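You operate a simulated robot arm through the tools that you are given. There is no shell and no other tool. Be economical: measure what you need, move in short steps, check, and stop when the job is done.

The job below is to be done with a simulated two-armed robot. You get a single attempt, and the scene is never put back.

Task
Put the green card on top of the small white carton on the top of the cables lid. Put the box labelled "tight" from the top of the lid of the small case on the top of the lights lid and the box labelled "wide" on the top of the clamps lid. Take the white bay card and leave it on top of the silver light bar. Put the big red plug on the blue tile. Carry the teal tray with both arms and set it on the top of the work bench. Take the battery light from the clear end of the island bench and leave it on the lower shelf of the packing bench. Press the button one of the tile base to switch it on. Do these in any order. Set down upright: big red plug.
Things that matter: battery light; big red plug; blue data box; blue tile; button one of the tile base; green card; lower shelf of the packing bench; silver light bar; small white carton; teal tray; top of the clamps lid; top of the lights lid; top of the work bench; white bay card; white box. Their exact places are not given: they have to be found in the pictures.

The check looks at the end state, three seconds after you hand in, the way a careful person would. Anything else that was tipped, shoved, dropped, spilled or broken makes it a failure. Lids that push on must go on centred and level and be pressed home; caps that screw on are set level and turned clockwise until they are tight.

Robot
Two 7-joint arms with fingered hands on one trunk, on a base that drives. Base frame: it is fixed to the floor where the robot stands at the start and does not move with it; the origin is under the middle of the robot, x ahead of it, y to its left, z up. Readings come in mm, degrees, newtons and seconds.
The left shoulder is at the start at [64, 174, 1039], the right one opposite. With the tool pointing down near the work surface each hand reaches from about 100 to 700 mm from the robot's upright axis, wherever it stands, measured 20 degrees to its own side. Places, roughly: battery light [-1000, 11000, 750]; big red plug [-1000, 10250, 500]; blue data box, white box [750, 2500, 750]; blue tile (18x18x3 cm) [-900, 11600, 900]; button one of the tile base [-800, 12200, 900]; green card [500, 0, 1000]; lower shelf of the packing bench [-1400, 14000, 200]; silver light bar (8x55x7 cm) [-1300, 10500, 600]; small white carton [750, 3250, 750]; teal tray (23x39x8 cm) [-900, 10600, 500]; top of the clamps lid [600, 4200, 600]; top of the lights lid [600, 5100, 600]; top of the work bench [-3000, 10500, 900]; white bay card [500, 8500, 1000]. Payload 3.8 kg a hand.
Tool frame (each hand has its own): the origin (TCP) lies between the finger pads and is the grasp point; the fingertips stand 26 mm ahead of it; z points along the fingers, y is the line along which they close. Largest opening 132 mm; the body of the gripper starts 73 mm behind the TCP. The gripper is a hand of 3 fingers: y runs from the thumb to the fingers, the wrist lies at [0, 0, -224] in the tool frame.
Orientation is told as [roll, pitch, yaw] about the base's x, y, z axes, in that order, counted from this pose: with the fingers straight down and closing along the base's y, the tool's x points along the base's -x, its y along +y and its z along -z.

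Tools
- The arms move only by the tool jog_arm. It takes "left_moves", "right_moves" or both (then of equal length, played together; a hand with none holds still); each is a list of rows, each an object of numbers (a shift or turn left out is 0): "dx", "dy", "dz": the shift along the base's x, y, z in mm; "rx", "ry", "rz": the turn, a rotation vector about the base's x, y, z in degrees. In form: [{"dx": .., "dy": .., "dz": .., "rx": .., "ry": .., "rz": ..}, ...]. A call has 1 to 20 rows; each row is the pose to reach, as a shift and turn from the pose commanded when the call began. Each row takes 0.2 s and may step no farther than 50 mm and 8.6 degrees from the row before; otherwise, the whole call is refused. Where a pose cannot be reached the arm comes as near as it can. A force on the tool above 40 N (or 10 N above the force at the start of the call, whichever is more), or a blocked arm, ends the call early, and 0.2 s more pass. In this call time passes only in rows, and 0.2 s behind the last. It gives the time, the measured TCP pose, the force on the tool (base axes), the opening and the grip force at its end, in the units of the frame above (readings bear some noise), with the torque about the TCP (base axes, N m) and any sound that the robot's microphone picked up, and new pictures: "pictures" is both (left out), scene, wrist or none (wrist: the cameras of the hands that moved).
- Cameras (640 x 400 px; columns grow to the right, rows downward): "scene" is now at [167.2, -16.9, 974.6]; the picture's right is [-0.22, -0.98, 0.00], its down [0.28, -0.06, -0.96] and it looks along [0.93, -0.21, 0.29] (base axes); focal length 227 px, centre (320, 200). "left" rides on the left gripper at [-61, 3, -92] in its tool frame; the picture's right is [-0.05, -1.00, 0.00], its down [0.83, -0.04, -0.56] and it looks along [0.55, -0.03, 0.83] (tool axes); focal length 230 px, centre (320, 200). "right" rides on the right gripper at [62, 3, -92] in its tool frame; the picture's right is [-0.05, 1.00, 0.00], its down [-0.83, -0.04, -0.56] and it looks along [-0.56, -0.03, 0.83] (tool axes); focal length 230 px, centre (320, 200).
- move_column(by): slides the trunk up (or, below 0, down) by that many mm; the arms and the scene camera ride with it, the base frame stays. It gives what a move gives, with no picture.
- drive_base(legs): drives the robot by 1 to 6 legs, each [ahead, left, turn to the left] in mm, mm and degrees, along the robot's own axes; the way and the turn of a leg run together, so that a leg with both is an arc; at most 1500 mm and 180 degrees a leg. The arms and the cameras ride along, it lands a little off, and it stops where it bumps. It gives what a move gives, and a new picture of the scene camera.
- curl_fingers(finger1, finger2, thumb_bend, hand): sets how far each is bent, from 0 (flat) to 1 (curled in); at 0.3 the hand is open as for a grip, at 0.7 the pads meet at the TCP. One left out holds its place. A second passes; each finger stops where it meets its share of the squeeze, and holds until it gets a number again. It is the only way to open and close the hand. It gives what a move gives, with no picture; readings hold the bend of each and the force on the fingers (four entries, about 0 where the hand has none), thumb and palm.
- aim_head(pan, tilt): turns the head with the scene camera to pan (to the left, within 60 degrees either way) and tilt (down, from -29 to 69), counted from straight ahead of the robot. It gives what a move gives, and a new picture of the scene camera.
- point_at(camera, pixels): for up to 12 pixels [column, row] of the newest picture of that camera ("zoom" is the newest enlarged one), the place [x, y, z] in the base frame of the surface seen there, good to about 2 mm. It takes no simulated time.
- inspect(camera, box): a new picture of the part [left, top, right, bottom] of that camera's present view, enlarged. It takes no simulated time.
- job_done(): hands the job in; it is judged then, once.

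Go step by step. Measure first, check grasps and placings, and put right what went wrong. The budget is 138 turns and 260 pictures, counting those below and the enlarged ones. Unless the task says otherwise, let go and move clear before handing in, and close with one line.

The tools are called after ">>>" by a JSON object that holds its "fn" and its "kwargs". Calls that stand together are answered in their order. jog_arm: Moves the arms, as the interface text tells. Its arguments: {"type":"object","properties":{"left_moves":{"type":"array","items":{"type":"object","properties":{"dx":{"type":"number"},"dy":{"type":"number"},"dz":{"type":"number"},"rx":{"type":"number"},"ry":{"type":"number"},"rz":{"type":"number"}}}},"right_moves":{"type":"array","items":{"type":"object","properties":{"dx":{"type":"number"},"dy":{"type":"number"},"dz":{"type":"number"},"rx":{"type":"number"},"ry":{"type":"number"},"rz":{"type":"number"}}}},"pictures":{"type":"string","enum":["both","scene","wrist","none"]}},"required":[]} The other tools are called the same way: move_column (by) slides the trunk up or down; curl_fingers (finger1, finger2, thumb_bend, hand) moves the fingers one by one; drive_base (legs) drives the base; aim_head (pan, tilt) turns the head that bears the scene camera; point_at (camera, pixels) gives the place of the surface under pixels of a picture; inspect (camera, box) takes an enlarged picture of a part of a camera's view; job_done () hands the job in.

At the start:

```text
time: 0.0
left_ee_pos: [422.0, 122.9, 1113.2]
left_tcp_rot: [-0.1, 0.0, 0.1]
left_ft_force: [-0.1, -0.2, -0.8]
left_wrist_torque: [-0.01, -0.02, 0.02]
left_gripper_width: 131.9
left_grasp_force: 0.0
left_shape: jaw
left_bend: [0.3, 0.3, 0.3]
left_finger forces: [0.1, 0.0, 0.0, 0.1, 0.0, 0.0]
right_ee_pos: [398.4, -184.2, 1032.5]
right_tcp_rot: [0.1, 0.0, 0.0]
right_ft_force: [-0.6, 0.0, 0.6]
right_wrist_torque: [0.01, 0.04, 0.0]
right_gripper_width: 132.0
right_grasp_force: 0.0
right_shape: jaw
right_bend: [0.3, 0.3, 0.3]
right_finger forces: [0.0, 0.1, 0.0, 0.0, 0.0, 0.1]
trunk travel left (down, up): [-350.0, 132.0]
robot x, y, heading: [0.8, 0.4, 0.1]
head pan, tilt: [-12.5, -17.0]
```

scene: 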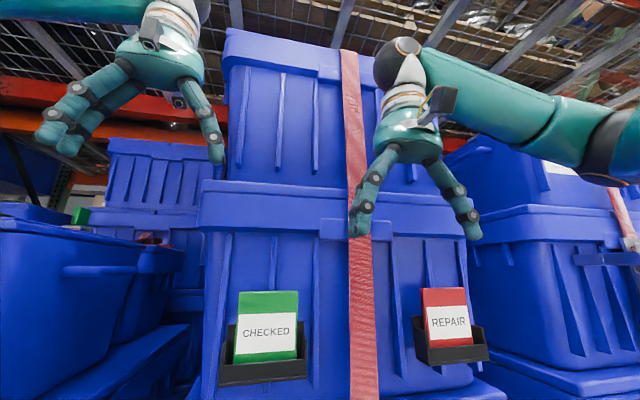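
right: 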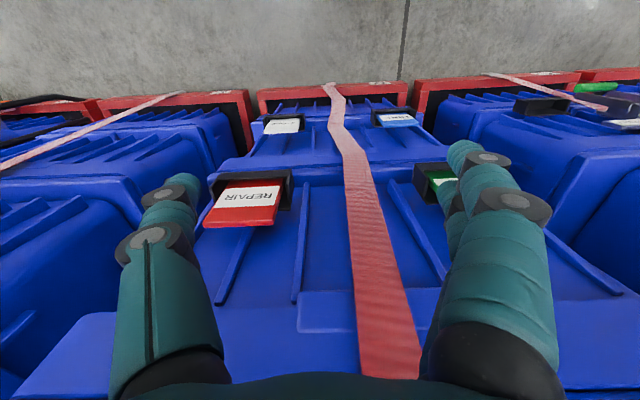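
left: 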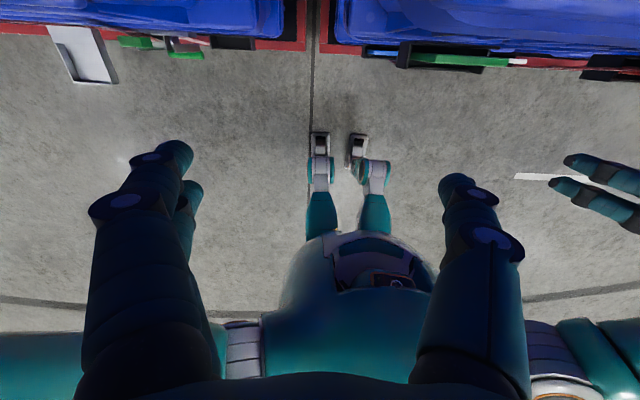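

The scene picture shows the green CHECKED card in a holder at about (268,325). I will measure the card, its holder and the surroundings.

>>> {"fn": "point_at", "kwargs": {"camera": "scene", "pixels": [[243, 294], [297, 294], [268, 310], [268, 345], [240, 355], [300, 355], [264, 370], [225, 370], [268, 280], [320, 300], [80, 215], [355, 300]]}}

>>> {"fn": "inspect", "kwargs": {"camera": "scene", "box": [200, 260, 340, 400]}}

>>> {"fn": "aim_head", "kwargs": {"pan": 0, "tilt": 25}}

```text
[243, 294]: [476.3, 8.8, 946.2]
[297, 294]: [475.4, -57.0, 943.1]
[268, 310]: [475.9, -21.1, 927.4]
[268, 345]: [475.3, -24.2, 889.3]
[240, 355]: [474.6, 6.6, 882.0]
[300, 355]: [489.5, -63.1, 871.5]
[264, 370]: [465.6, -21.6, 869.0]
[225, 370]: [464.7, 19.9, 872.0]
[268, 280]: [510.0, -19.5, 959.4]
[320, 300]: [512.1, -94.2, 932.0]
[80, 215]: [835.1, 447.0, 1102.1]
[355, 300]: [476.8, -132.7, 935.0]
```

```text
2.86 times, centred on (270, 330) of scene
```

zoom: 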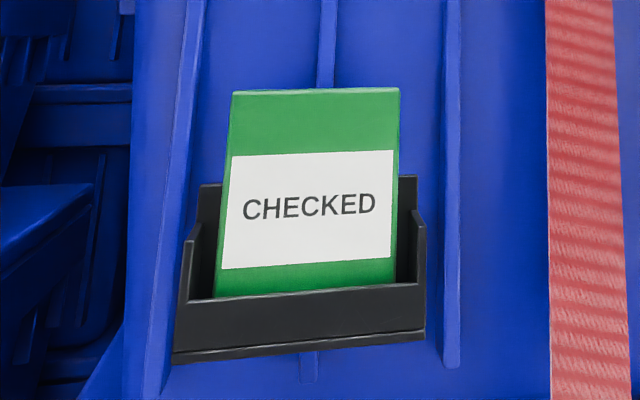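

```text
time: 1.1
left_ee_pos: [421.6, 123.5, 1113.4]
left_tcp_rot: [-0.1, 0.1, 0.0]
left_ft_force: [-0.5, -0.3, -0.6]
left_wrist_torque: [-0.02, -0.01, 0.01]
left_gripper_width: 132.1
left_grasp_force: 0.1
left_shape: jaw
left_bend: [0.3, 0.3, 0.3]
left_finger forces: [0.0, 0.0, 0.0, 0.0, 0.0, 0.0]
right_ee_pos: [398.3, -185.0, 1032.6]
right_tcp_rot: [-0.1, 0.1, 0.0]
right_ft_force: [0.7, -1.1, 0.5]
right_wrist_torque: [-0.01, -0.01, 0.02]
right_gripper_width: 131.7
right_grasp_force: 0.1
right_shape: jaw
right_bend: [0.3, 0.3, 0.3]
right_finger forces: [0.0, 0.1, 0.1, 0.0, 0.1, 0.0]
trunk travel left (down, up): [-350.0, 132.0]
robot x, y, heading: [-1.2, -1.5, 0.0]
head pan, tilt: [0.0, 25.0]
```

scene: 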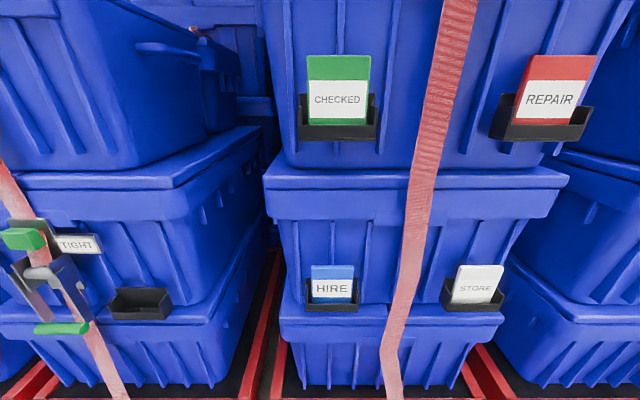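

The card is about 66 mm wide with its top at z≈946 and its front at x≈476, in a holder. I will look at the fingers and card from another angle to plan the grasp.

>>> {"fn": "inspect", "kwargs": {"camera": "right", "box": [380, 120, 580, 245]}}

>>> {"fn": "aim_head", "kwargs": {"pan": -5, "tilt": 0}}

>>> {"fn": "point_at", "kwargs": {"camera": "right", "pixels": [[428, 172], [420, 180], [445, 195], [465, 150], [510, 205], [170, 200], [150, 240], [425, 168], [250, 160], [240, 180]]}}

```text
3.20 times, centred on (480, 182) of right
```

zoom: 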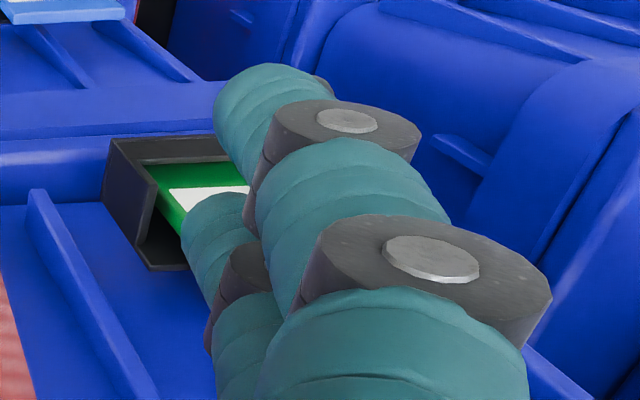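

```text
time: 2.0
left_ee_pos: [422.0, 121.9, 1112.9]
left_tcp_rot: [0.0, 0.0, 0.0]
left_ft_force: [0.6, -0.7, 0.2]
left_wrist_torque: [-0.04, -0.04, -0.01]
left_gripper_width: 132.0
left_grasp_force: 0.1
left_shape: jaw
left_bend: [0.3, 0.3, 0.3]
left_finger forces: [0.0, 0.0, 0.0, 0.0, 0.0, 0.0]
right_ee_pos: [398.9, -184.2, 1033.0]
right_tcp_rot: [0.0, 0.0, 0.0]
right_ft_force: [0.0, -1.0, 0.6]
right_wrist_torque: [0.02, 0.01, -0.03]
right_gripper_width: 132.0
right_grasp_force: 0.1
right_shape: jaw
right_bend: [0.3, 0.3, 0.3]
right_finger forces: [0.0, 0.1, 0.0, 0.0, 0.0, 0.0]
trunk travel left (down, up): [-350.0, 132.0]
robot x, y, heading: [2.4, -1.0, -0.3]
head pan, tilt: [-5.0, 0.0]
```

scene: 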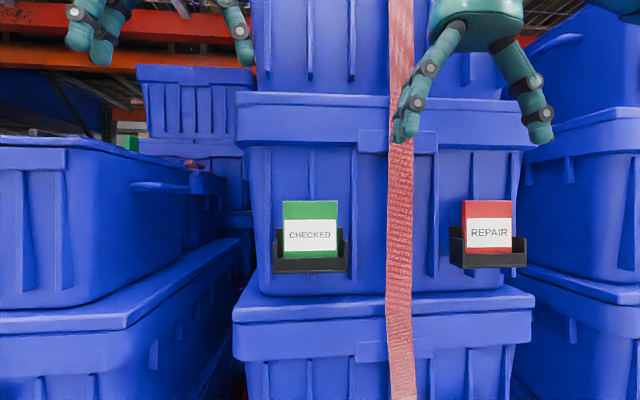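

```text
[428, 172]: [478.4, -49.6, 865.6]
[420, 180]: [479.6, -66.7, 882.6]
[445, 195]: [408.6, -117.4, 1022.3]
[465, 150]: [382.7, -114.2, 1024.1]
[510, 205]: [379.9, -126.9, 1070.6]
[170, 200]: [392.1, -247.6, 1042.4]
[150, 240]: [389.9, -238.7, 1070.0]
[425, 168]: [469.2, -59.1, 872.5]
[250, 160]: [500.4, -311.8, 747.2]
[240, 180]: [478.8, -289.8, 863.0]
```

I need the rim overhang above the card and the gap behind it, so I will measure those in the current scene picture.

>>> {"fn": "point_at", "kwargs": {"camera": "scene", "pixels": [[320, 100], [320, 125], [320, 143], [310, 155], [310, 180], [310, 198], [310, 203], [310, 240], [280, 240], [310, 268], [275, 232], [345, 232]]}}

>>> {"fn": "point_at", "kwargs": {"camera": "scene", "pixels": [[69, 40], [97, 60], [95, 45], [410, 125], [398, 135], [540, 130], [426, 68], [404, 100], [420, 100]]}}

>>> {"fn": "drive_base", "kwargs": {"legs": [[-150, 0, 0]]}}

>>> {"fn": "inspect", "kwargs": {"camera": "right", "box": [380, 100, 540, 200]}}

```text
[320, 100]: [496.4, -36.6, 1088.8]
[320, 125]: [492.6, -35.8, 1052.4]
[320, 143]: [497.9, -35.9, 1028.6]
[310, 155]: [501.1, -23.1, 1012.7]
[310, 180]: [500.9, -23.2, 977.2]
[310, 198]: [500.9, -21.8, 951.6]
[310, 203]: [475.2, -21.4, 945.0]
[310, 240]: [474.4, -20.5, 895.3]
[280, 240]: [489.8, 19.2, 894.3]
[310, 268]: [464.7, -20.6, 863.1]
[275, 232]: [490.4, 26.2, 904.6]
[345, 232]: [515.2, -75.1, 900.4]
```

```text
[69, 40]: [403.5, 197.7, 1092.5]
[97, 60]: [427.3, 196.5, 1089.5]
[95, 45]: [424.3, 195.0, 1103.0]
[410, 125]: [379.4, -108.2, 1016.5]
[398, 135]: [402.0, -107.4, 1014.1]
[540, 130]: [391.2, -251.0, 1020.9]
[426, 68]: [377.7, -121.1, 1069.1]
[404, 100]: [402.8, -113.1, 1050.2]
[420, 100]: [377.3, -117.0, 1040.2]
```

```text
time: 3.4
left_ee_pos: [270.9, 121.8, 1114.2]
left_tcp_rot: [0.0, 0.0, 0.0]
left_ft_force: [0.0, 0.1, -0.6]
left_wrist_torque: [0.03, -0.01, 0.0]
left_gripper_width: 131.8
left_grasp_force: 0.0
left_shape: jaw
left_bend: [0.3, 0.3, 0.3]
left_finger forces: [0.1, 0.0, 0.1, 0.0, 0.0, 0.1]
right_ee_pos: [247.8, -184.4, 1033.8]
right_tcp_rot: [0.0, -0.1, 0.1]
right_ft_force: [-0.3, -0.3, -0.2]
right_wrist_torque: [0.03, 0.02, 0.03]
right_gripper_width: 131.8
right_grasp_force: 0.0
right_shape: jaw
right_bend: [0.3, 0.3, 0.3]
right_finger forces: [0.1, 0.0, 0.0, 0.1, 0.0, 0.0]
trunk travel left (down, up): [-350.0, 132.0]
robot x, y, heading: [-150.0, 0.1, 0.1]
head pan, tilt: [-5.0, 0.0]
```

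scene: 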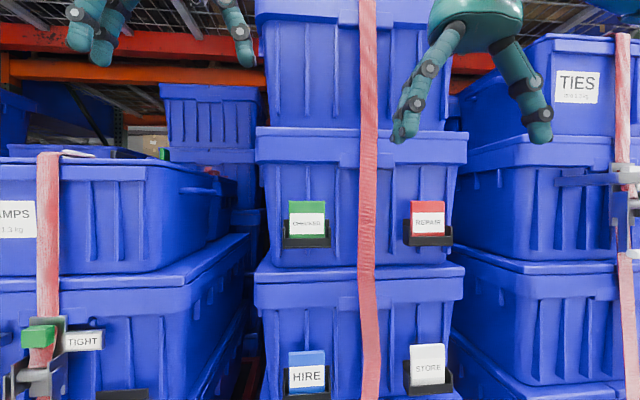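

```text
4.00 times, centred on (460, 150) of right
```

zoom: 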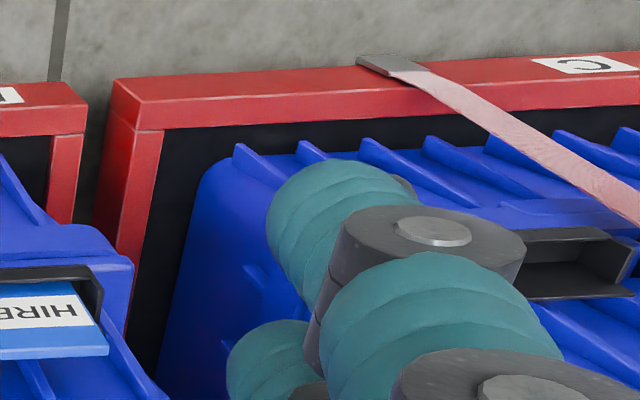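

Finger pair spacing is about ±12 mm, so a horizontal hand gripping the card by its side edges at z≈933 clears the holder sides (top ≈908). I will bring the right hand to horizontal in front of the card.

>>> {"fn": "jog_arm", "kwargs": {"right_moves": [{"dx": 10, "dy": 14, "dz": -9, "ry": -8.2}, {"dx": 20, "dy": 29, "dz": -18, "ry": -16.4}, {"dx": 30, "dy": 43, "dz": -27, "ry": -24.6}, {"dx": 40, "dy": 58, "dz": -36, "ry": -32.8}, {"dx": 50, "dy": 72, "dz": -45, "ry": -41}, {"dx": 60, "dy": 87, "dz": -54, "ry": -49.2}, {"dx": 70, "dy": 101, "dz": -63, "ry": -57.4}, {"dx": 80, "dy": 116, "dz": -72, "ry": -65.6}, {"dx": 90, "dy": 130, "dz": -81, "ry": -73.8}, {"dx": 100, "dy": 145, "dz": -90, "ry": -82}, {"dx": 110, "dy": 160, "dz": -100, "ry": -90}], "pictures": "both"}}

```text
time: 5.8
left_ee_pos: [269.6, 124.5, 1112.1]
left_tcp_rot: [0.0, 0.0, 0.0]
left_ft_force: [0.9, 0.1, 0.8]
left_wrist_torque: [-0.01, -0.02, -0.01]
left_gripper_width: 131.9
left_grasp_force: 0.0
left_shape: jaw
left_bend: [0.3, 0.3, 0.3]
left_finger forces: [0.1, 0.0, 0.0, 0.0, 0.0, 0.1]
right_ee_pos: [358.6, -23.4, 934.7]
right_tcp_rot: [-169.5, -89.9, 169.5]
right_ft_force: [0.9, 0.4, -0.2]
right_wrist_torque: [-0.01, -0.05, -0.03]
right_gripper_width: 132.1
right_grasp_force: 0.0
right_shape: jaw
right_bend: [0.3, 0.3, 0.3]
right_finger forces: [0.0, 0.1, 0.0, 0.0, 0.0, 0.1]
right hand out of reach, approached as far as the arm can: row 7, 8
trunk travel left (down, up): [-350.0, 132.0]
robot x, y, heading: [-153.1, -0.5, 0.2]
head pan, tilt: [-5.0, 0.0]
```

scene: 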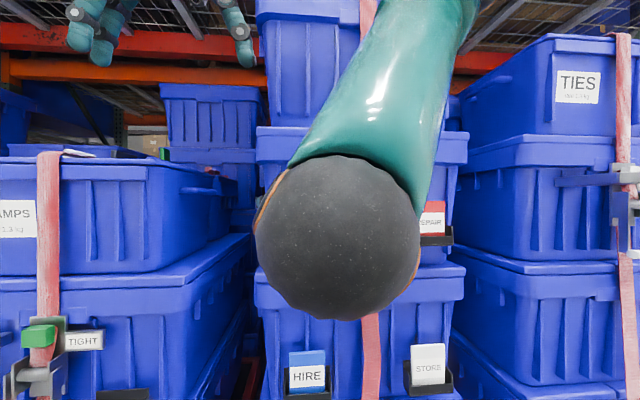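
right: 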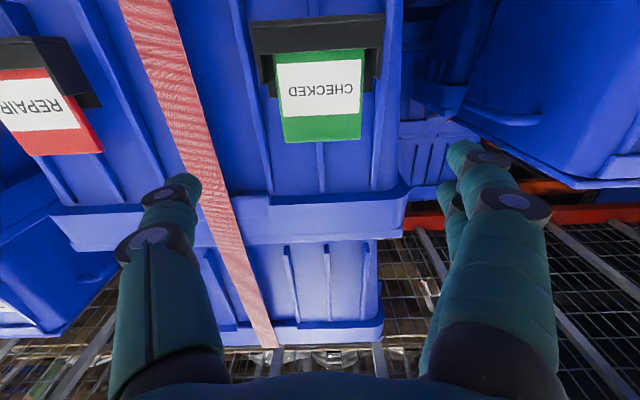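

The hand is horizontal and level; in the wrist picture the card (300–365, 47–142) is centred between the fingers. I will remeasure it from here.

>>> {"fn": "point_at", "kwargs": {"camera": "right", "pixels": [[284, 120], [361, 118], [322, 130], [322, 140], [290, 142], [356, 139], [320, 70], [262, 80], [380, 70], [322, 150], [340, 160], [258, 92]]}}

>>> {"fn": "inspect", "kwargs": {"camera": "right", "box": [240, 10, 400, 160]}}

```text
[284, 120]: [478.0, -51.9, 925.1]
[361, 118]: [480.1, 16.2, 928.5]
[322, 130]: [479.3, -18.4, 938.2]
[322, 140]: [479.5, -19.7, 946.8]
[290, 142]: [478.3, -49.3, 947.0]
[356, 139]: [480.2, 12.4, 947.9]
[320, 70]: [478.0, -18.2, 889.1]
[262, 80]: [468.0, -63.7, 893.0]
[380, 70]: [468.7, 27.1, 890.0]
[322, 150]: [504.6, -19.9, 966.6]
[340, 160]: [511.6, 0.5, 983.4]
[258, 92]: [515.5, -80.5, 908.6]
```

```text
2.67 times, centred on (320, 85) of right
```

zoom: 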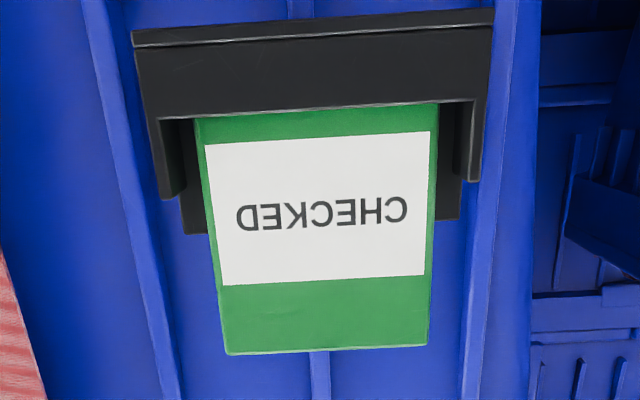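

The card centre is y≈-18, front x≈479, top z≈947, with side ribs at x≈501. I will advance to x≈471 and then close.

>>> {"fn": "jog_arm", "kwargs": {"right_moves": [{"dx": 40, "dy": 5}, {"dx": 80, "dy": 5}, {"dx": 113, "dy": 5}], "pictures": "wrist"}}

>>> {"fn": "curl_fingers", "kwargs": {"hand": "right", "finger1": 0.7, "finger2": 0.7, "thumb_bend": 0.7}}

>>> {"fn": "inspect", "kwargs": {"camera": "right", "box": [160, 0, 480, 200]}}

```text
time: 6.6
left_ee_pos: [271.8, 122.1, 1112.3]
left_tcp_rot: [0.0, 0.0, 0.0]
left_ft_force: [-0.6, -0.1, -0.1]
left_wrist_torque: [0.01, 0.0, 0.02]
left_gripper_width: 131.8
left_grasp_force: 0.2
left_shape: jaw
left_bend: [0.3, 0.3, 0.3]
left_finger forces: [0.0, 0.0, 0.0, 0.0, 0.0, 0.0]
right_ee_pos: [472.7, -20.5, 932.1]
right_tcp_rot: [-99.1, -89.8, 99.0]
right_ft_force: [0.6, -0.7, -0.2]
right_wrist_torque: [0.02, 0.01, 0.0]
right_gripper_width: 132.1
right_grasp_force: 0.0
right_shape: jaw
right_bend: [0.3, 0.3, 0.3]
right_finger forces: [0.0, 0.0, 0.1, 0.0, 0.1, 0.0]
trunk travel left (down, up): [-350.0, 132.0]
robot x, y, heading: [-152.4, 2.7, 0.2]
head pan, tilt: [-5.0, 0.0]
```

right: 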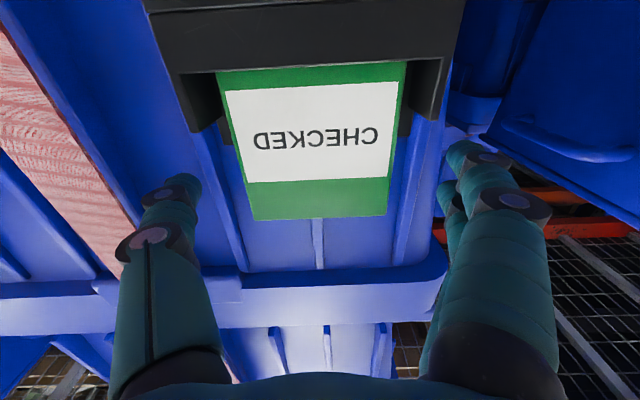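

```text
time: 7.6
left_ee_pos: [272.3, 122.9, 1112.2]
left_tcp_rot: [0.0, 0.0, 0.1]
left_ft_force: [-0.1, -0.4, 0.2]
left_wrist_torque: [-0.03, 0.01, 0.02]
left_gripper_width: 132.0
left_grasp_force: 0.0
left_shape: jaw
left_bend: [0.3, 0.3, 0.3]
left_finger forces: [0.1, 0.0, 0.0, 0.0, 0.1, 0.0]
right_ee_pos: [471.0, -19.6, 931.2]
right_tcp_rot: [162.7, -89.9, -162.6]
right_ft_force: [0.0, -0.4, 1.3]
right_wrist_torque: [0.02, -0.03, 0.0]
right_gripper_width: 60.1
right_grasp_force: 28.5
right_shape: fingers
right_bend: [0.58, 0.58, 0.6]
right_finger forces: [13.5, 13.1, 0.0, 0.1, 29.9, 0.0]
trunk travel left (down, up): [-350.0, 132.0]
robot x, y, heading: [-151.0, -0.5, 0.0]
head pan, tilt: [-5.0, 0.0]
```

```text
2.00 times, centred on (320, 100) of right
```

zoom: 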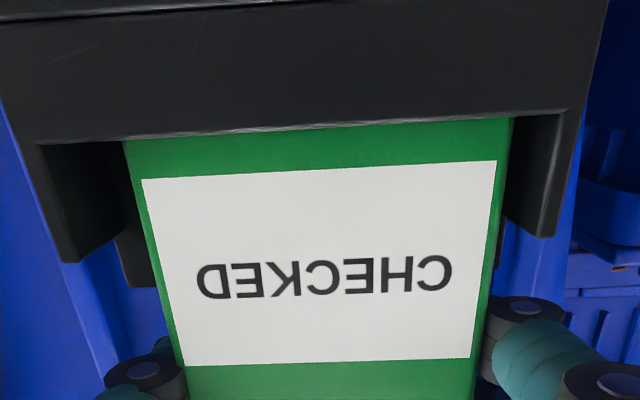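

All three fingers hold the card (13/13/30 N). I will lift 60 mm straight up, then pull back.

>>> {"fn": "jog_arm", "kwargs": {"right_moves": [{"dz": 20}, {"dz": 40}, {"dz": 60}, {"dx": -20, "dz": 64}, {"dx": -60, "dz": 66}, {"dx": -110, "dz": 66}], "pictures": "wrist"}}

```text
time: 9.0
left_ee_pos: [271.8, 122.9, 1112.5]
left_tcp_rot: [0.0, -0.1, 0.0]
left_ft_force: [1.0, -0.2, 1.4]
left_wrist_torque: [0.02, 0.01, -0.02]
left_gripper_width: 132.2
left_grasp_force: 0.1
left_shape: jaw
left_bend: [0.3, 0.3, 0.3]
left_finger forces: [0.1, 0.0, 0.0, 0.1, 0.1, 0.0]
right_ee_pos: [361.6, -22.4, 999.5]
right_tcp_rot: [126.0, -90.0, -126.1]
right_ft_force: [0.7, 0.3, -0.2]
right_wrist_torque: [0.03, 0.03, -0.02]
right_gripper_width: 58.9
right_grasp_force: 26.7
right_shape: fingers
right_bend: [0.59, 0.61, 0.61]
right_finger forces: [12.7, 12.0, 0.0, 0.1, 28.2, 0.0]
trunk travel left (down, up): [-350.0, 132.0]
robot x, y, heading: [-149.7, -2.0, 0.1]
head pan, tilt: [-5.0, 0.0]
```

right: 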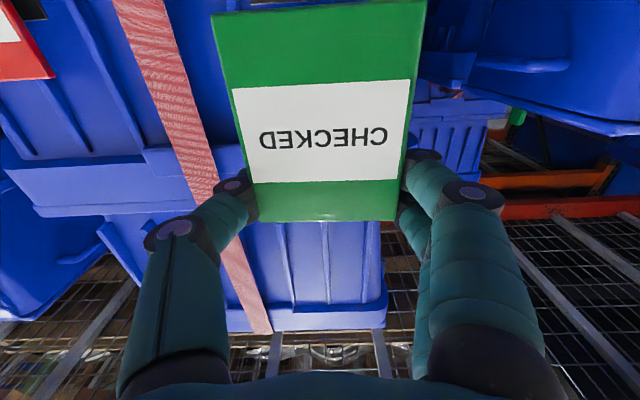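

The card is held firmly and clear. I will look left along the aisle before driving.

>>> {"fn": "aim_head", "kwargs": {"pan": 60, "tilt": 10}}

```text
time: 10.3
left_ee_pos: [271.4, 123.4, 1113.1]
left_tcp_rot: [0.1, 0.0, 0.1]
left_ft_force: [0.0, -0.5, -0.4]
left_wrist_torque: [0.03, 0.03, 0.01]
left_gripper_width: 131.8
left_grasp_force: 0.0
left_shape: jaw
left_bend: [0.3, 0.3, 0.3]
left_finger forces: [0.0, 0.0, 0.1, 0.0, 0.0, 0.0]
right_ee_pos: [362.7, -19.8, 998.8]
right_tcp_rot: [168.9, -90.0, -168.9]
right_ft_force: [0.1, -0.1, -0.3]
right_wrist_torque: [0.01, -0.01, 0.01]
right_gripper_width: 59.3
right_grasp_force: 26.7
right_shape: fingers
right_bend: [0.59, 0.61, 0.61]
right_finger forces: [12.7, 11.9, 0.0, 0.0, 28.2, 0.0]
trunk travel left (down, up): [-350.0, 132.0]
robot x, y, heading: [-149.9, -0.7, -0.1]
head pan, tilt: [60.0, 10.0]
```

scene: 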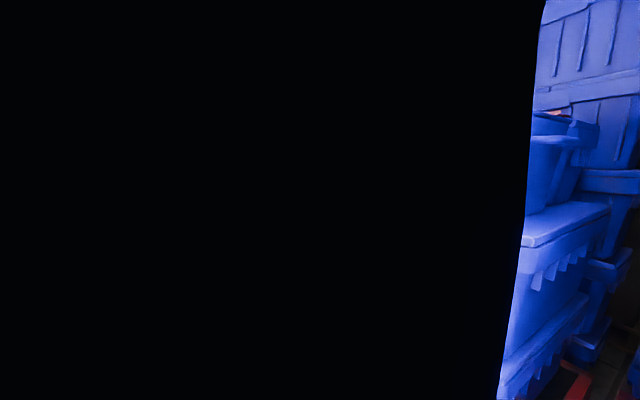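

The left arm blocks that view. I will try a smaller pan.

>>> {"fn": "aim_head", "kwargs": {"pan": 30, "tilt": 10}}

```text
time: 11.3
left_ee_pos: [272.8, 123.0, 1111.9]
left_tcp_rot: [0.0, 0.1, 0.0]
left_ft_force: [0.7, 0.2, -0.2]
left_wrist_torque: [-0.01, -0.01, -0.02]
left_gripper_width: 131.7
left_grasp_force: 0.1
left_shape: jaw
left_bend: [0.3, 0.3, 0.3]
left_finger forces: [0.0, 0.0, 0.1, 0.0, 0.0, 0.0]
right_ee_pos: [362.6, -18.5, 999.3]
right_tcp_rot: [172.6, -90.0, -172.5]
right_ft_force: [-0.2, 0.4, -0.6]
right_wrist_torque: [0.02, -0.01, 0.02]
right_gripper_width: 59.2
right_grasp_force: 26.4
right_shape: fingers
right_bend: [0.59, 0.61, 0.61]
right_finger forces: [12.6, 12.0, 0.1, 0.1, 28.1, 0.0]
trunk travel left (down, up): [-350.0, 132.0]
robot x, y, heading: [-154.3, 1.2, 0.0]
head pan, tilt: [30.0, 10.0]
```

scene: 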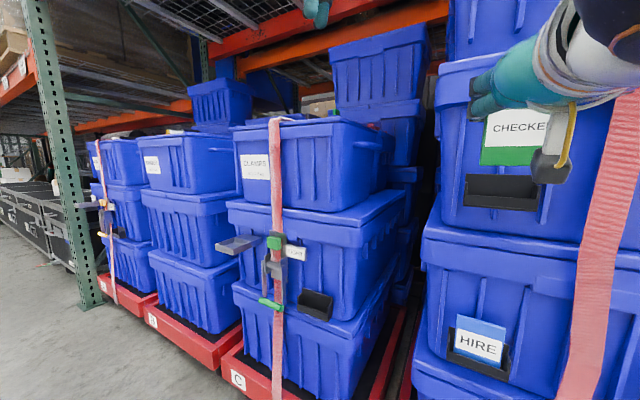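

The aisle is clear to the left. I will back off 100 mm and slide left to about y=2900.

>>> {"fn": "drive_base", "kwargs": {"legs": [[-100, 0, 0], [0, 1450, 0], [0, 1400, 0]]}}

>>> {"fn": "aim_head", "kwargs": {"pan": 5, "tilt": 25}}

```text
time: 36.8
left_ee_pos: [190.4, 2949.9, 1114.5]
left_tcp_rot: [0.0, 0.0, -1.1]
left_ft_force: [0.7, -0.5, 0.2]
left_wrist_torque: [-0.02, -0.02, 0.0]
left_gripper_width: 131.9
left_grasp_force: 0.1
left_shape: jaw
left_bend: [0.3, 0.3, 0.3]
left_finger forces: [0.0, 0.1, 0.0, 0.0, 0.0, 0.1]
right_ee_pos: [279.1, 2804.0, 998.5]
right_tcp_rot: [158.5, -89.9, -159.6]
right_ft_force: [0.4, 0.0, -0.4]
right_wrist_torque: [0.01, -0.02, 0.0]
right_gripper_width: 58.8
right_grasp_force: 26.2
right_shape: fingers
right_bend: [0.59, 0.61, 0.61]
right_finger forces: [12.7, 12.0, 0.1, 0.0, 28.2, 0.0]
trunk travel left (down, up): [-350.0, 132.0]
robot x, y, heading: [-234.0, 2836.6, -1.3]
head pan, tilt: [30.0, 10.0]
```

scene: 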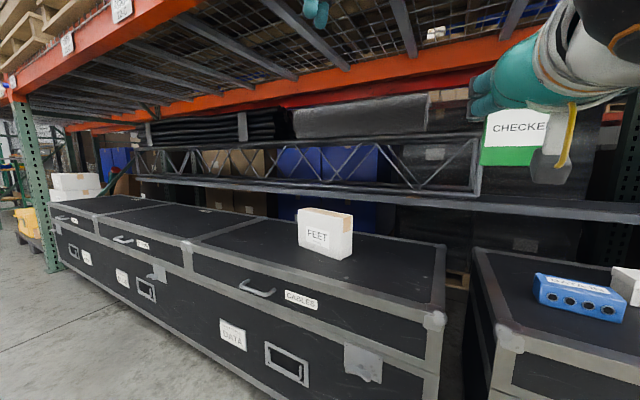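

```text
time: 37.7
left_ee_pos: [191.5, 2948.1, 1112.2]
left_tcp_rot: [0.0, 0.0, -1.0]
left_ft_force: [-1.1, -0.3, -0.3]
left_wrist_torque: [0.01, 0.0, 0.03]
left_gripper_width: 131.8
left_grasp_force: 0.0
left_shape: jaw
left_bend: [0.3, 0.3, 0.3]
left_finger forces: [0.1, 0.0, 0.0, 0.1, 0.1, 0.0]
right_ee_pos: [277.3, 2803.9, 998.6]
right_tcp_rot: [160.3, -90.0, -161.6]
right_ft_force: [0.1, -0.6, -0.4]
right_wrist_torque: [-0.01, -0.02, 0.0]
right_gripper_width: 58.7
right_grasp_force: 26.4
right_shape: fingers
right_bend: [0.59, 0.61, 0.61]
right_finger forces: [12.6, 12.0, 0.1, 0.1, 28.1, 0.0]
trunk travel left (down, up): [-350.0, 132.0]
robot x, y, heading: [-234.3, 2835.2, -1.2]
head pan, tilt: [5.0, 25.0]
```

scene: 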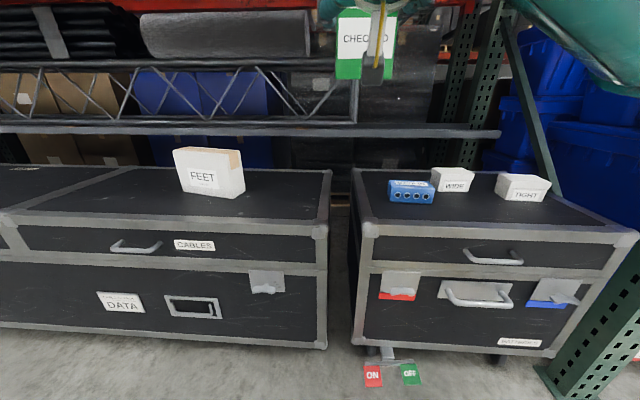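

The FEET carton is at (210,172), and the WIDE and TIGHT boxes stand on the small case at (453,180) and (522,187). I will measure them.

>>> {"fn": "point_at", "kwargs": {"camera": "scene", "pixels": [[180, 152], [215, 156], [235, 152], [205, 151], [190, 150], [200, 190], [240, 190], [212, 198], [330, 180], [250, 130], [165, 70], [30, 220]]}}

>>> {"fn": "point_at", "kwargs": {"camera": "scene", "pixels": [[433, 170], [473, 170], [450, 172], [437, 190], [468, 191], [498, 176], [549, 181], [525, 180], [500, 195], [543, 200], [410, 185], [440, 210]]}}

>>> {"fn": "inspect", "kwargs": {"camera": "scene", "box": [160, 130, 260, 210]}}

>>> {"fn": "inspect", "kwargs": {"camera": "scene", "box": [380, 150, 560, 230]}}

```text
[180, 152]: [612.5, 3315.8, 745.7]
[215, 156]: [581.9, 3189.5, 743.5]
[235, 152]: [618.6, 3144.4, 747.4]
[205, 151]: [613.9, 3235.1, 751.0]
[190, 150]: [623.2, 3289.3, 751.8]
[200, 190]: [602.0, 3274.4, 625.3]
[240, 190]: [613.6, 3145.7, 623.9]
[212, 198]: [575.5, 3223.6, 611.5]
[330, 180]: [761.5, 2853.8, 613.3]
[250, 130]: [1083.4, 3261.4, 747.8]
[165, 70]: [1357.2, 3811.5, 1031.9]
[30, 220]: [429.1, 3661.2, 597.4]
```

```text
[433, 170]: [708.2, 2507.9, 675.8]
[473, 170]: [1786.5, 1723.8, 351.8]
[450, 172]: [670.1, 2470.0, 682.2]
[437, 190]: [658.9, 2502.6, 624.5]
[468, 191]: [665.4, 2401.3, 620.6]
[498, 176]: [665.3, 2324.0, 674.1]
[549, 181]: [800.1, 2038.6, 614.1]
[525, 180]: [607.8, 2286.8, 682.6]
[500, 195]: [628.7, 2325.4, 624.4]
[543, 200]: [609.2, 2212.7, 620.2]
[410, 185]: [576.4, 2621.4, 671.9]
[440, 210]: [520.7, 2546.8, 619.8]
```

```text
5.00 times, centred on (210, 170) of scene
```

zoom: 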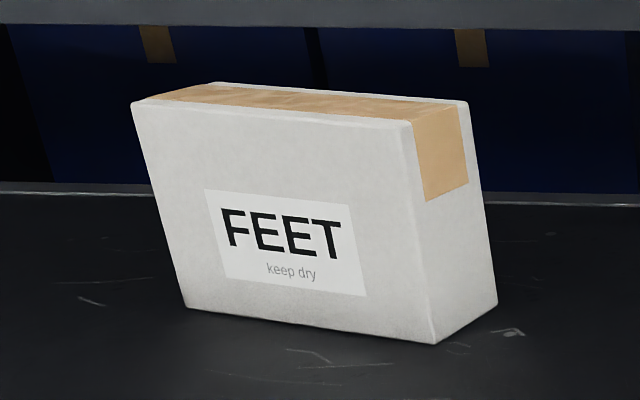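

```text
3.56 times, centred on (470, 190) of scene
```

zoom: 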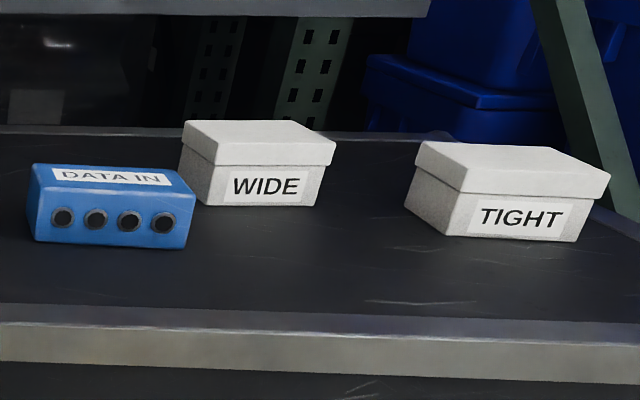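

I will refine the carton's top corners and the box corners.

>>> {"fn": "point_at", "kwargs": {"camera": "scene", "pixels": [[174, 152], [228, 155], [239, 152], [190, 148], [215, 152], [200, 150], [183, 190], [233, 198], [243, 191]]}}

>>> {"fn": "point_at", "kwargs": {"camera": "zoom", "pixels": [[187, 148], [188, 126], [332, 140], [305, 125], [218, 165], [318, 200], [215, 200], [420, 145], [465, 172], [604, 178], [575, 155], [500, 162]]}}

```text
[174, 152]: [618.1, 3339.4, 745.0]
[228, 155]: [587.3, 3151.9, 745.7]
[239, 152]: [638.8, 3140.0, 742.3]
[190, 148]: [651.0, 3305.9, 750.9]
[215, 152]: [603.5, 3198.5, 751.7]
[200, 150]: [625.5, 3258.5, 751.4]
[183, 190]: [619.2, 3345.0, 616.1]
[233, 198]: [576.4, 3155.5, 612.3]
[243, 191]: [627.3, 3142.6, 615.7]
```

```text
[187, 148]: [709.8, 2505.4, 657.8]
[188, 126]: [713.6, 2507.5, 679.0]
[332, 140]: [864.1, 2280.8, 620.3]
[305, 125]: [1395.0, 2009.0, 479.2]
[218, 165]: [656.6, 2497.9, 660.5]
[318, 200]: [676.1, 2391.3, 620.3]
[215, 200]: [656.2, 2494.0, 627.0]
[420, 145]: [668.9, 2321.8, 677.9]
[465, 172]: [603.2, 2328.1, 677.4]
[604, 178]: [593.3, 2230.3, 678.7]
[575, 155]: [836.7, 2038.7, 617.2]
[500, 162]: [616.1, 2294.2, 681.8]
```

The carton top is about 195×53 mm at z≈752, centred near (626,3242) and yawed about -13°. I'll turn the hand to point down with the card flat, then yaw it so the fingers straddle the carton's narrow side.

>>> {"fn": "jog_arm", "kwargs": {"right_moves": [{"dy": -10, "dz": 0, "ry": 8.2}, {"dy": -20, "ry": 16.4}, {"dy": -30, "ry": 24.6}, {"dy": -40, "ry": 32.8}, {"dy": -50, "ry": 41}, {"dy": -60, "ry": 49.2}, {"dy": -70, "ry": 57.4}, {"dy": -80, "ry": 65.6}, {"dy": -90, "ry": 73.8}, {"dy": -100, "ry": 82}, {"dy": -110, "ry": 90}], "pictures": "none"}}

>>> {"fn": "jog_arm", "kwargs": {"right_moves": [{"rz": -8.5}, {"rz": -17}, {"rz": -25.5}, {"rz": -34}, {"rz": -42.5}, {"rz": -51}, {"rz": -59.5}, {"rz": -68}, {"rz": -76.5}, {"rz": -85}, {"rz": -93.5}, {"rz": -102}], "pictures": "both"}}

```text
time: 40.1
left_ee_pos: [191.7, 2949.7, 1112.7]
left_tcp_rot: [0.0, 0.0, -1.1]
left_ft_force: [0.1, 0.4, 0.3]
left_wrist_torque: [0.02, 0.04, 0.02]
left_gripper_width: 131.5
left_grasp_force: 0.1
left_shape: jaw
left_bend: [0.3, 0.3, 0.3]
left_finger forces: [0.1, 0.0, 0.0, 0.0, 0.0, 0.0]
right_ee_pos: [281.2, 2643.7, 1000.2]
right_tcp_rot: [-1.2, -3.1, 0.0]
right_ft_force: [-0.8, -0.2, -0.8]
right_wrist_torque: [0.02, -0.01, 0.01]
right_gripper_width: 58.1
right_grasp_force: 26.2
right_shape: fingers
right_bend: [0.59, 0.61, 0.61]
right_finger forces: [12.6, 11.8, 0.0, 0.1, 27.8, 0.1]
right hand out of reach, approached as far as the arm can: row 5, 6, 7, 8, 9, 10, 11
trunk travel left (down, up): [-350.0, 132.0]
robot x, y, heading: [-230.8, 2836.1, -1.4]
head pan, tilt: [5.0, 25.0]
```

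```text
time: 42.7
left_ee_pos: [190.1, 2949.4, 1114.0]
left_tcp_rot: [0.0, 0.0, -1.1]
left_ft_force: [0.0, 0.3, -0.3]
left_wrist_torque: [-0.04, 0.01, 0.02]
left_gripper_width: 131.8
left_grasp_force: 0.1
left_shape: jaw
left_bend: [0.3, 0.3, 0.3]
left_finger forces: [0.0, 0.0, 0.0, 0.1, 0.0, 0.0]
right_ee_pos: [281.0, 2641.5, 1003.7]
right_tcp_rot: [-1.1, -3.2, -102.2]
right_ft_force: [0.2, 0.9, 0.1]
right_wrist_torque: [0.0, 0.02, 0.05]
right_gripper_width: 58.2
right_grasp_force: 25.7
right_shape: fingers
right_bend: [0.59, 0.61, 0.61]
right_finger forces: [12.4, 11.5, 0.0, 0.1, 27.4, 0.0]
trunk travel left (down, up): [-350.0, 132.0]
robot x, y, heading: [-235.1, 2835.1, -1.0]
head pan, tilt: [5.0, 25.0]
```

scene: 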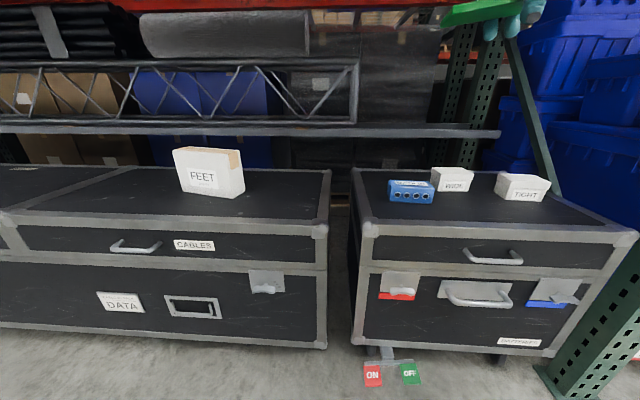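
right: 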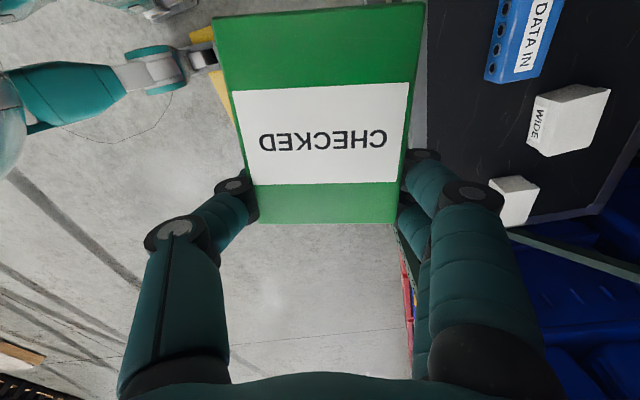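

The hand is yawed and the card is held flat and level apart from about 3° pitch. I'll drive to bring the hand near the carton.

>>> {"fn": "drive_base", "kwargs": {"legs": [[0, 585, 1.2], [200, 0, 0]]}}

>>> {"fn": "aim_head", "kwargs": {"pan": -15, "tilt": 28}}

```text
time: 49.5
left_ee_pos: [392.0, 3542.0, 1112.8]
left_tcp_rot: [0.0, 0.0, -0.1]
left_ft_force: [-0.4, 0.1, 0.5]
left_wrist_torque: [0.01, 0.01, -0.02]
left_gripper_width: 131.8
left_grasp_force: 0.1
left_shape: jaw
left_bend: [0.3, 0.3, 0.3]
left_finger forces: [0.0, 0.0, 0.0, 0.0, 0.1, 0.1]
right_ee_pos: [488.7, 3236.9, 1003.2]
right_tcp_rot: [-1.2, -3.2, -101.0]
right_ft_force: [0.3, -0.9, -1.7]
right_wrist_torque: [-0.01, 0.03, 0.0]
right_gripper_width: 57.8
right_grasp_force: 25.7
right_shape: fingers
right_bend: [0.59, 0.61, 0.61]
right_finger forces: [12.2, 11.5, 0.0, 0.0, 27.3, 0.0]
trunk travel left (down, up): [-350.0, 132.0]
robot x, y, heading: [-33.0, 3421.0, 0.1]
head pan, tilt: [5.0, 25.0]
```

scene: 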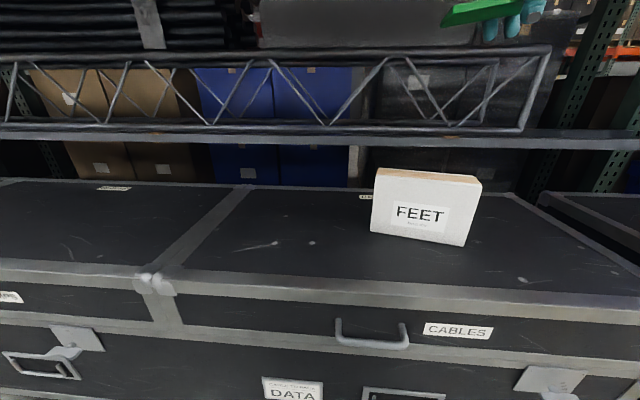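

```text
time: 50.4
left_ee_pos: [391.7, 3541.9, 1113.4]
left_tcp_rot: [-0.1, 0.1, 0.0]
left_ft_force: [0.0, -1.3, -0.6]
left_wrist_torque: [-0.01, 0.02, -0.03]
left_gripper_width: 132.0
left_grasp_force: 0.1
left_shape: jaw
left_bend: [0.3, 0.3, 0.3]
left_finger forces: [0.0, 0.0, 0.0, 0.1, 0.1, 0.1]
right_ee_pos: [488.6, 3237.5, 1003.2]
right_tcp_rot: [-1.2, -3.2, -101.0]
right_ft_force: [-0.6, 0.0, 0.1]
right_wrist_torque: [0.01, -0.01, -0.02]
right_gripper_width: 58.3
right_grasp_force: 25.3
right_shape: fingers
right_bend: [0.59, 0.61, 0.61]
right_finger forces: [12.4, 11.5, 0.0, 0.0, 27.3, 0.1]
trunk travel left (down, up): [-350.0, 132.0]
robot x, y, heading: [-32.0, 3419.7, -0.2]
head pan, tilt: [-15.0, 28.0]
```

scene: 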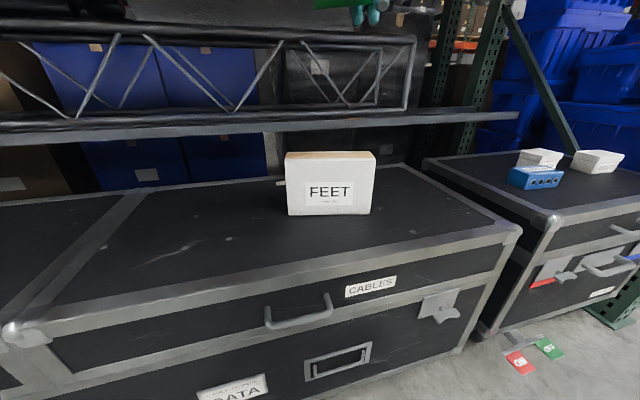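

Now I'll remeasure the carton top from this closer view.

>>> {"fn": "point_at", "kwargs": {"camera": "scene", "pixels": [[287, 159], [374, 161], [330, 158], [330, 154], [290, 153], [370, 153], [289, 214], [369, 213], [330, 163], [300, 170], [360, 170]]}}

>>> {"fn": "inspect", "kwargs": {"camera": "scene", "box": [270, 135, 390, 225]}}

```text
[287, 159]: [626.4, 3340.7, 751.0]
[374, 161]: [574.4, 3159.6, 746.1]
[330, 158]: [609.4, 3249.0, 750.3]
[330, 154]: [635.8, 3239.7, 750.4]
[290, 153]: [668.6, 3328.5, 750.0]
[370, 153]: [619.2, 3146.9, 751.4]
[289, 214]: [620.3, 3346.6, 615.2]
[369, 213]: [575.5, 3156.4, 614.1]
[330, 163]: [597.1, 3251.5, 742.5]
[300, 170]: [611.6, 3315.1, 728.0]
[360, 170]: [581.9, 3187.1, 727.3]
```

```text
4.44 times, centred on (330, 180) of scene
```

zoom: 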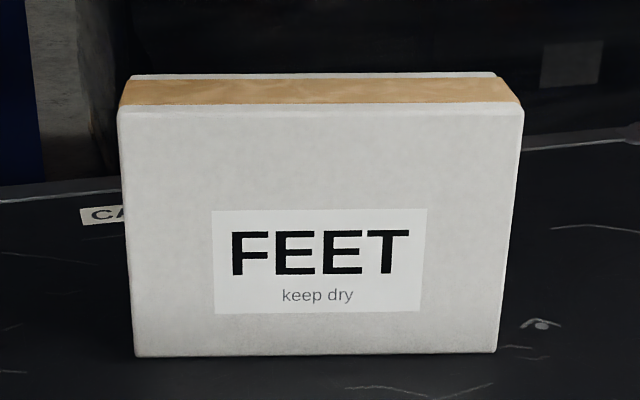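

Carton centre is about (623,3246), yaw -13°. I'll move the right hand over it to z≈820 and correct yaw by -2°.

>>> {"fn": "jog_arm", "kwargs": {"right_moves": [{"dx": 30, "dy": -5, "dz": -30, "rz": -1}, {"dx": 65, "dy": -10, "dz": -60, "rz": -2}, {"dx": 100, "dy": -15, "dz": -90, "rz": -2}, {"dx": 128, "dy": -19, "dz": -125, "rz": -2}, {"dx": 128, "dy": -19, "dz": -165, "rz": -2}], "pictures": "both"}}

```text
time: 51.6
left_ee_pos: [391.9, 3542.9, 1113.4]
left_tcp_rot: [0.1, 0.0, -0.1]
left_ft_force: [-0.2, -0.4, 0.3]
left_wrist_torque: [0.0, -0.01, 0.0]
left_gripper_width: 131.8
left_grasp_force: 0.0
left_shape: jaw
left_bend: [0.3, 0.3, 0.3]
left_finger forces: [0.0, 0.0, 0.0, 0.0, 0.1, 0.0]
right_ee_pos: [616.5, 3217.2, 836.1]
right_tcp_rot: [-1.2, -3.2, -103.0]
right_ft_force: [-0.3, 0.1, -0.7]
right_wrist_torque: [0.01, 0.02, -0.01]
right_gripper_width: 58.1
right_grasp_force: 25.6
right_shape: fingers
right_bend: [0.59, 0.61, 0.61]
right_finger forces: [12.4, 11.6, 0.0, 0.0, 27.2, 0.0]
trunk travel left (down, up): [-350.0, 132.0]
robot x, y, heading: [-26.3, 3420.3, -0.4]
head pan, tilt: [-15.0, 28.0]
```

scene: 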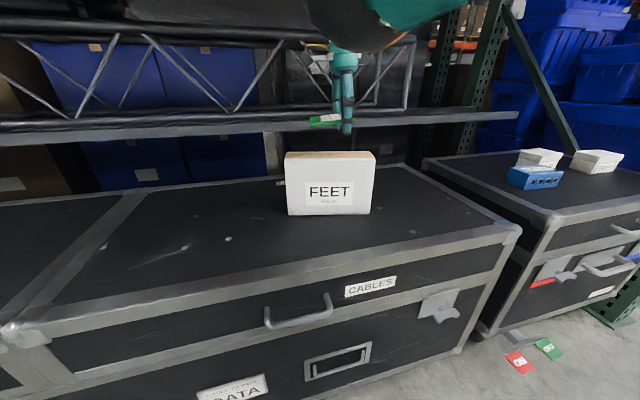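
right: 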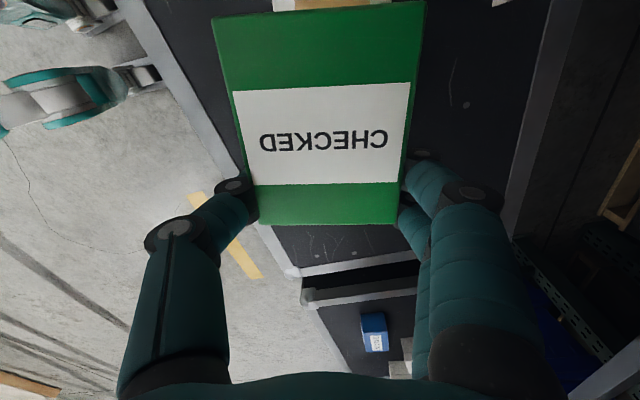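

The hand is over the carton but tilted (-1.2,-3.2). I'll correct the tilt and measure the card corners with the wrist camera.

>>> {"fn": "jog_arm", "kwargs": {"right_moves": [{"rx": 2.9, "ry": -1.9}], "pictures": "both"}}

>>> {"fn": "point_at", "kwargs": {"camera": "right", "pixels": [[220, 25], [415, 15], [262, 215], [390, 215], [320, 50], [320, 150], [320, 205], [300, 5], [320, 5]]}}

>>> {"fn": "inspect", "kwargs": {"camera": "scene", "box": [270, 80, 390, 180]}}

```text
time: 52.0
left_ee_pos: [392.1, 3542.2, 1113.5]
left_tcp_rot: [0.1, 0.0, -0.2]
left_ft_force: [0.1, 0.4, 0.3]
left_wrist_torque: [0.03, 0.0, -0.02]
left_gripper_width: 131.7
left_grasp_force: 0.1
left_shape: jaw
left_bend: [0.3, 0.3, 0.3]
left_finger forces: [0.1, 0.0, 0.0, 0.1, 0.0, 0.0]
right_ee_pos: [615.6, 3217.9, 837.2]
right_tcp_rot: [0.1, 0.0, -103.1]
right_ft_force: [-0.1, 0.0, -0.5]
right_wrist_torque: [0.0, 0.02, 0.0]
right_gripper_width: 58.0
right_grasp_force: 25.8
right_shape: fingers
right_bend: [0.59, 0.61, 0.61]
right_finger forces: [12.4, 11.6, 0.1, 0.1, 27.3, 0.0]
trunk travel left (down, up): [-350.0, 132.0]
robot x, y, heading: [-32.3, 3420.5, -0.0]
head pan, tilt: [-15.0, 28.0]
```

scene: 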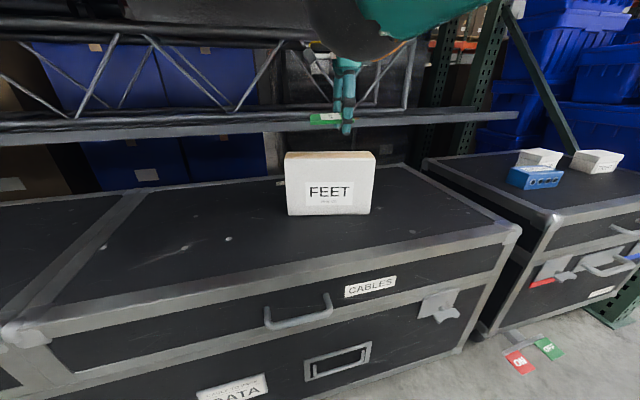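
right: 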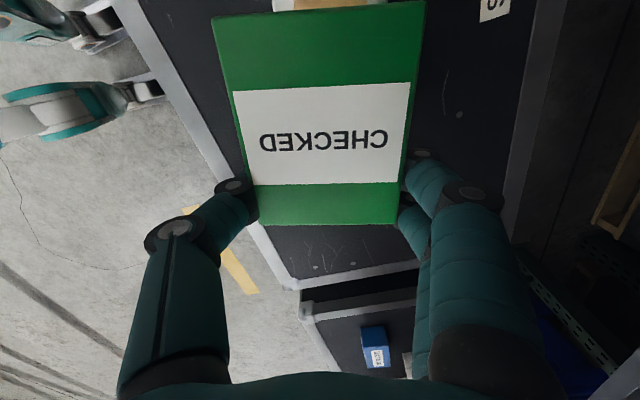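

```text
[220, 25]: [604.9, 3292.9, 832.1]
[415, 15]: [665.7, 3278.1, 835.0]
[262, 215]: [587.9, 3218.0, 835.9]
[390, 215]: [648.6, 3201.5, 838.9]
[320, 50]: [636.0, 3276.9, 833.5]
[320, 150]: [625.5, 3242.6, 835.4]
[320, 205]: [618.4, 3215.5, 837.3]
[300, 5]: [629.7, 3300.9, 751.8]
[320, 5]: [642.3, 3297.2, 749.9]
```

```text
4.00 times, centred on (330, 130) of scene
```

zoom: 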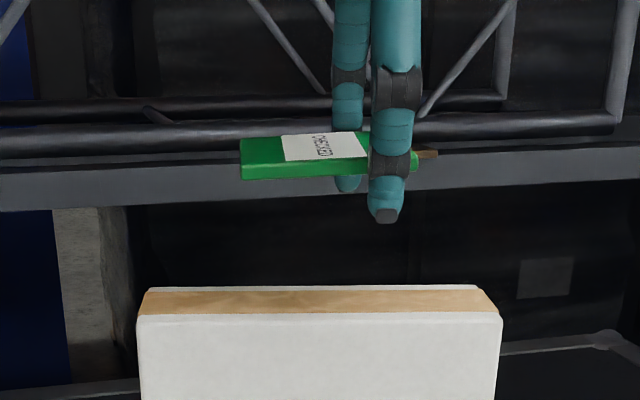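

The card is level within 3°, with its underside about 13 mm below the TCP, and needs a -4 mm shift in x to straddle evenly. I'll lower it 60 mm and look.

>>> {"fn": "jog_arm", "kwargs": {"right_moves": [{"dx": -4, "dz": -20}, {"dx": -4, "dz": -40}, {"dx": -4, "dz": -52}, {"dx": -4, "dz": -60}], "pictures": "both"}}

>>> {"fn": "inspect", "kwargs": {"camera": "scene", "box": [270, 100, 390, 200]}}

```text
time: 53.0
left_ee_pos: [391.1, 3542.2, 1114.7]
left_tcp_rot: [0.0, -0.1, -0.3]
left_ft_force: [0.1, 0.3, 0.3]
left_wrist_torque: [-0.04, -0.03, -0.05]
left_gripper_width: 131.8
left_grasp_force: 0.1
left_shape: jaw
left_bend: [0.3, 0.3, 0.3]
left_finger forces: [0.0, 0.1, 0.0, 0.0, 0.0, 0.0]
right_ee_pos: [614.1, 3217.8, 780.5]
right_tcp_rot: [0.6, 0.0, -103.1]
right_ft_force: [0.7, -0.1, 15.6]
right_wrist_torque: [-0.1, -0.59, 0.04]
right_gripper_width: 57.1
right_grasp_force: 34.3
right_shape: fingers
right_bend: [0.62, 0.62, 0.61]
right_finger forces: [22.1, 17.7, 0.1, 0.1, 28.4, 0.1]
trunk travel left (down, up): [-350.0, 132.0]
robot x, y, heading: [-31.5, 3418.5, -0.2]
head pan, tilt: [-15.0, 28.0]
```

scene: 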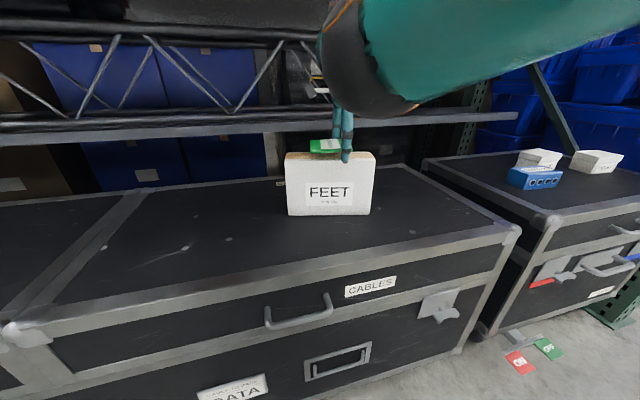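
right: 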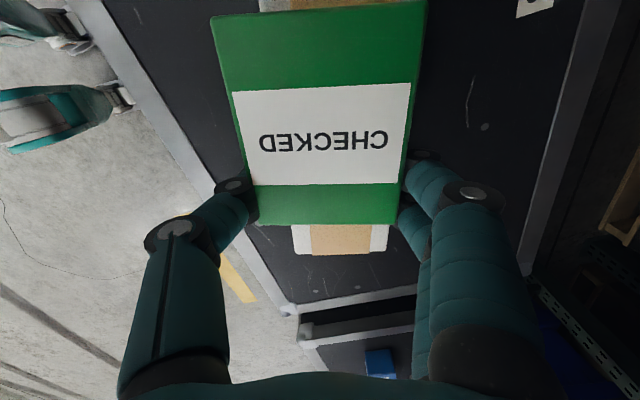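

```text
4.00 times, centred on (330, 150) of scene
```

zoom: 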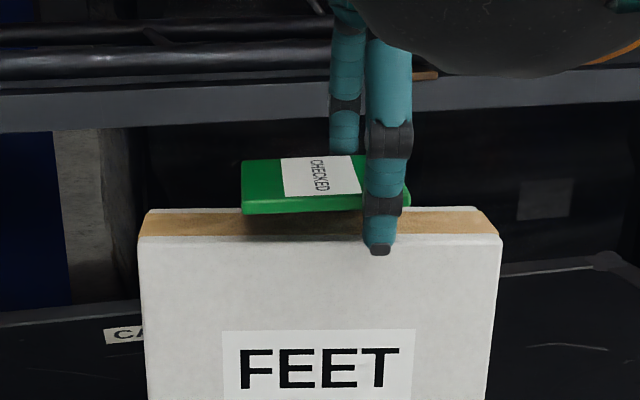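

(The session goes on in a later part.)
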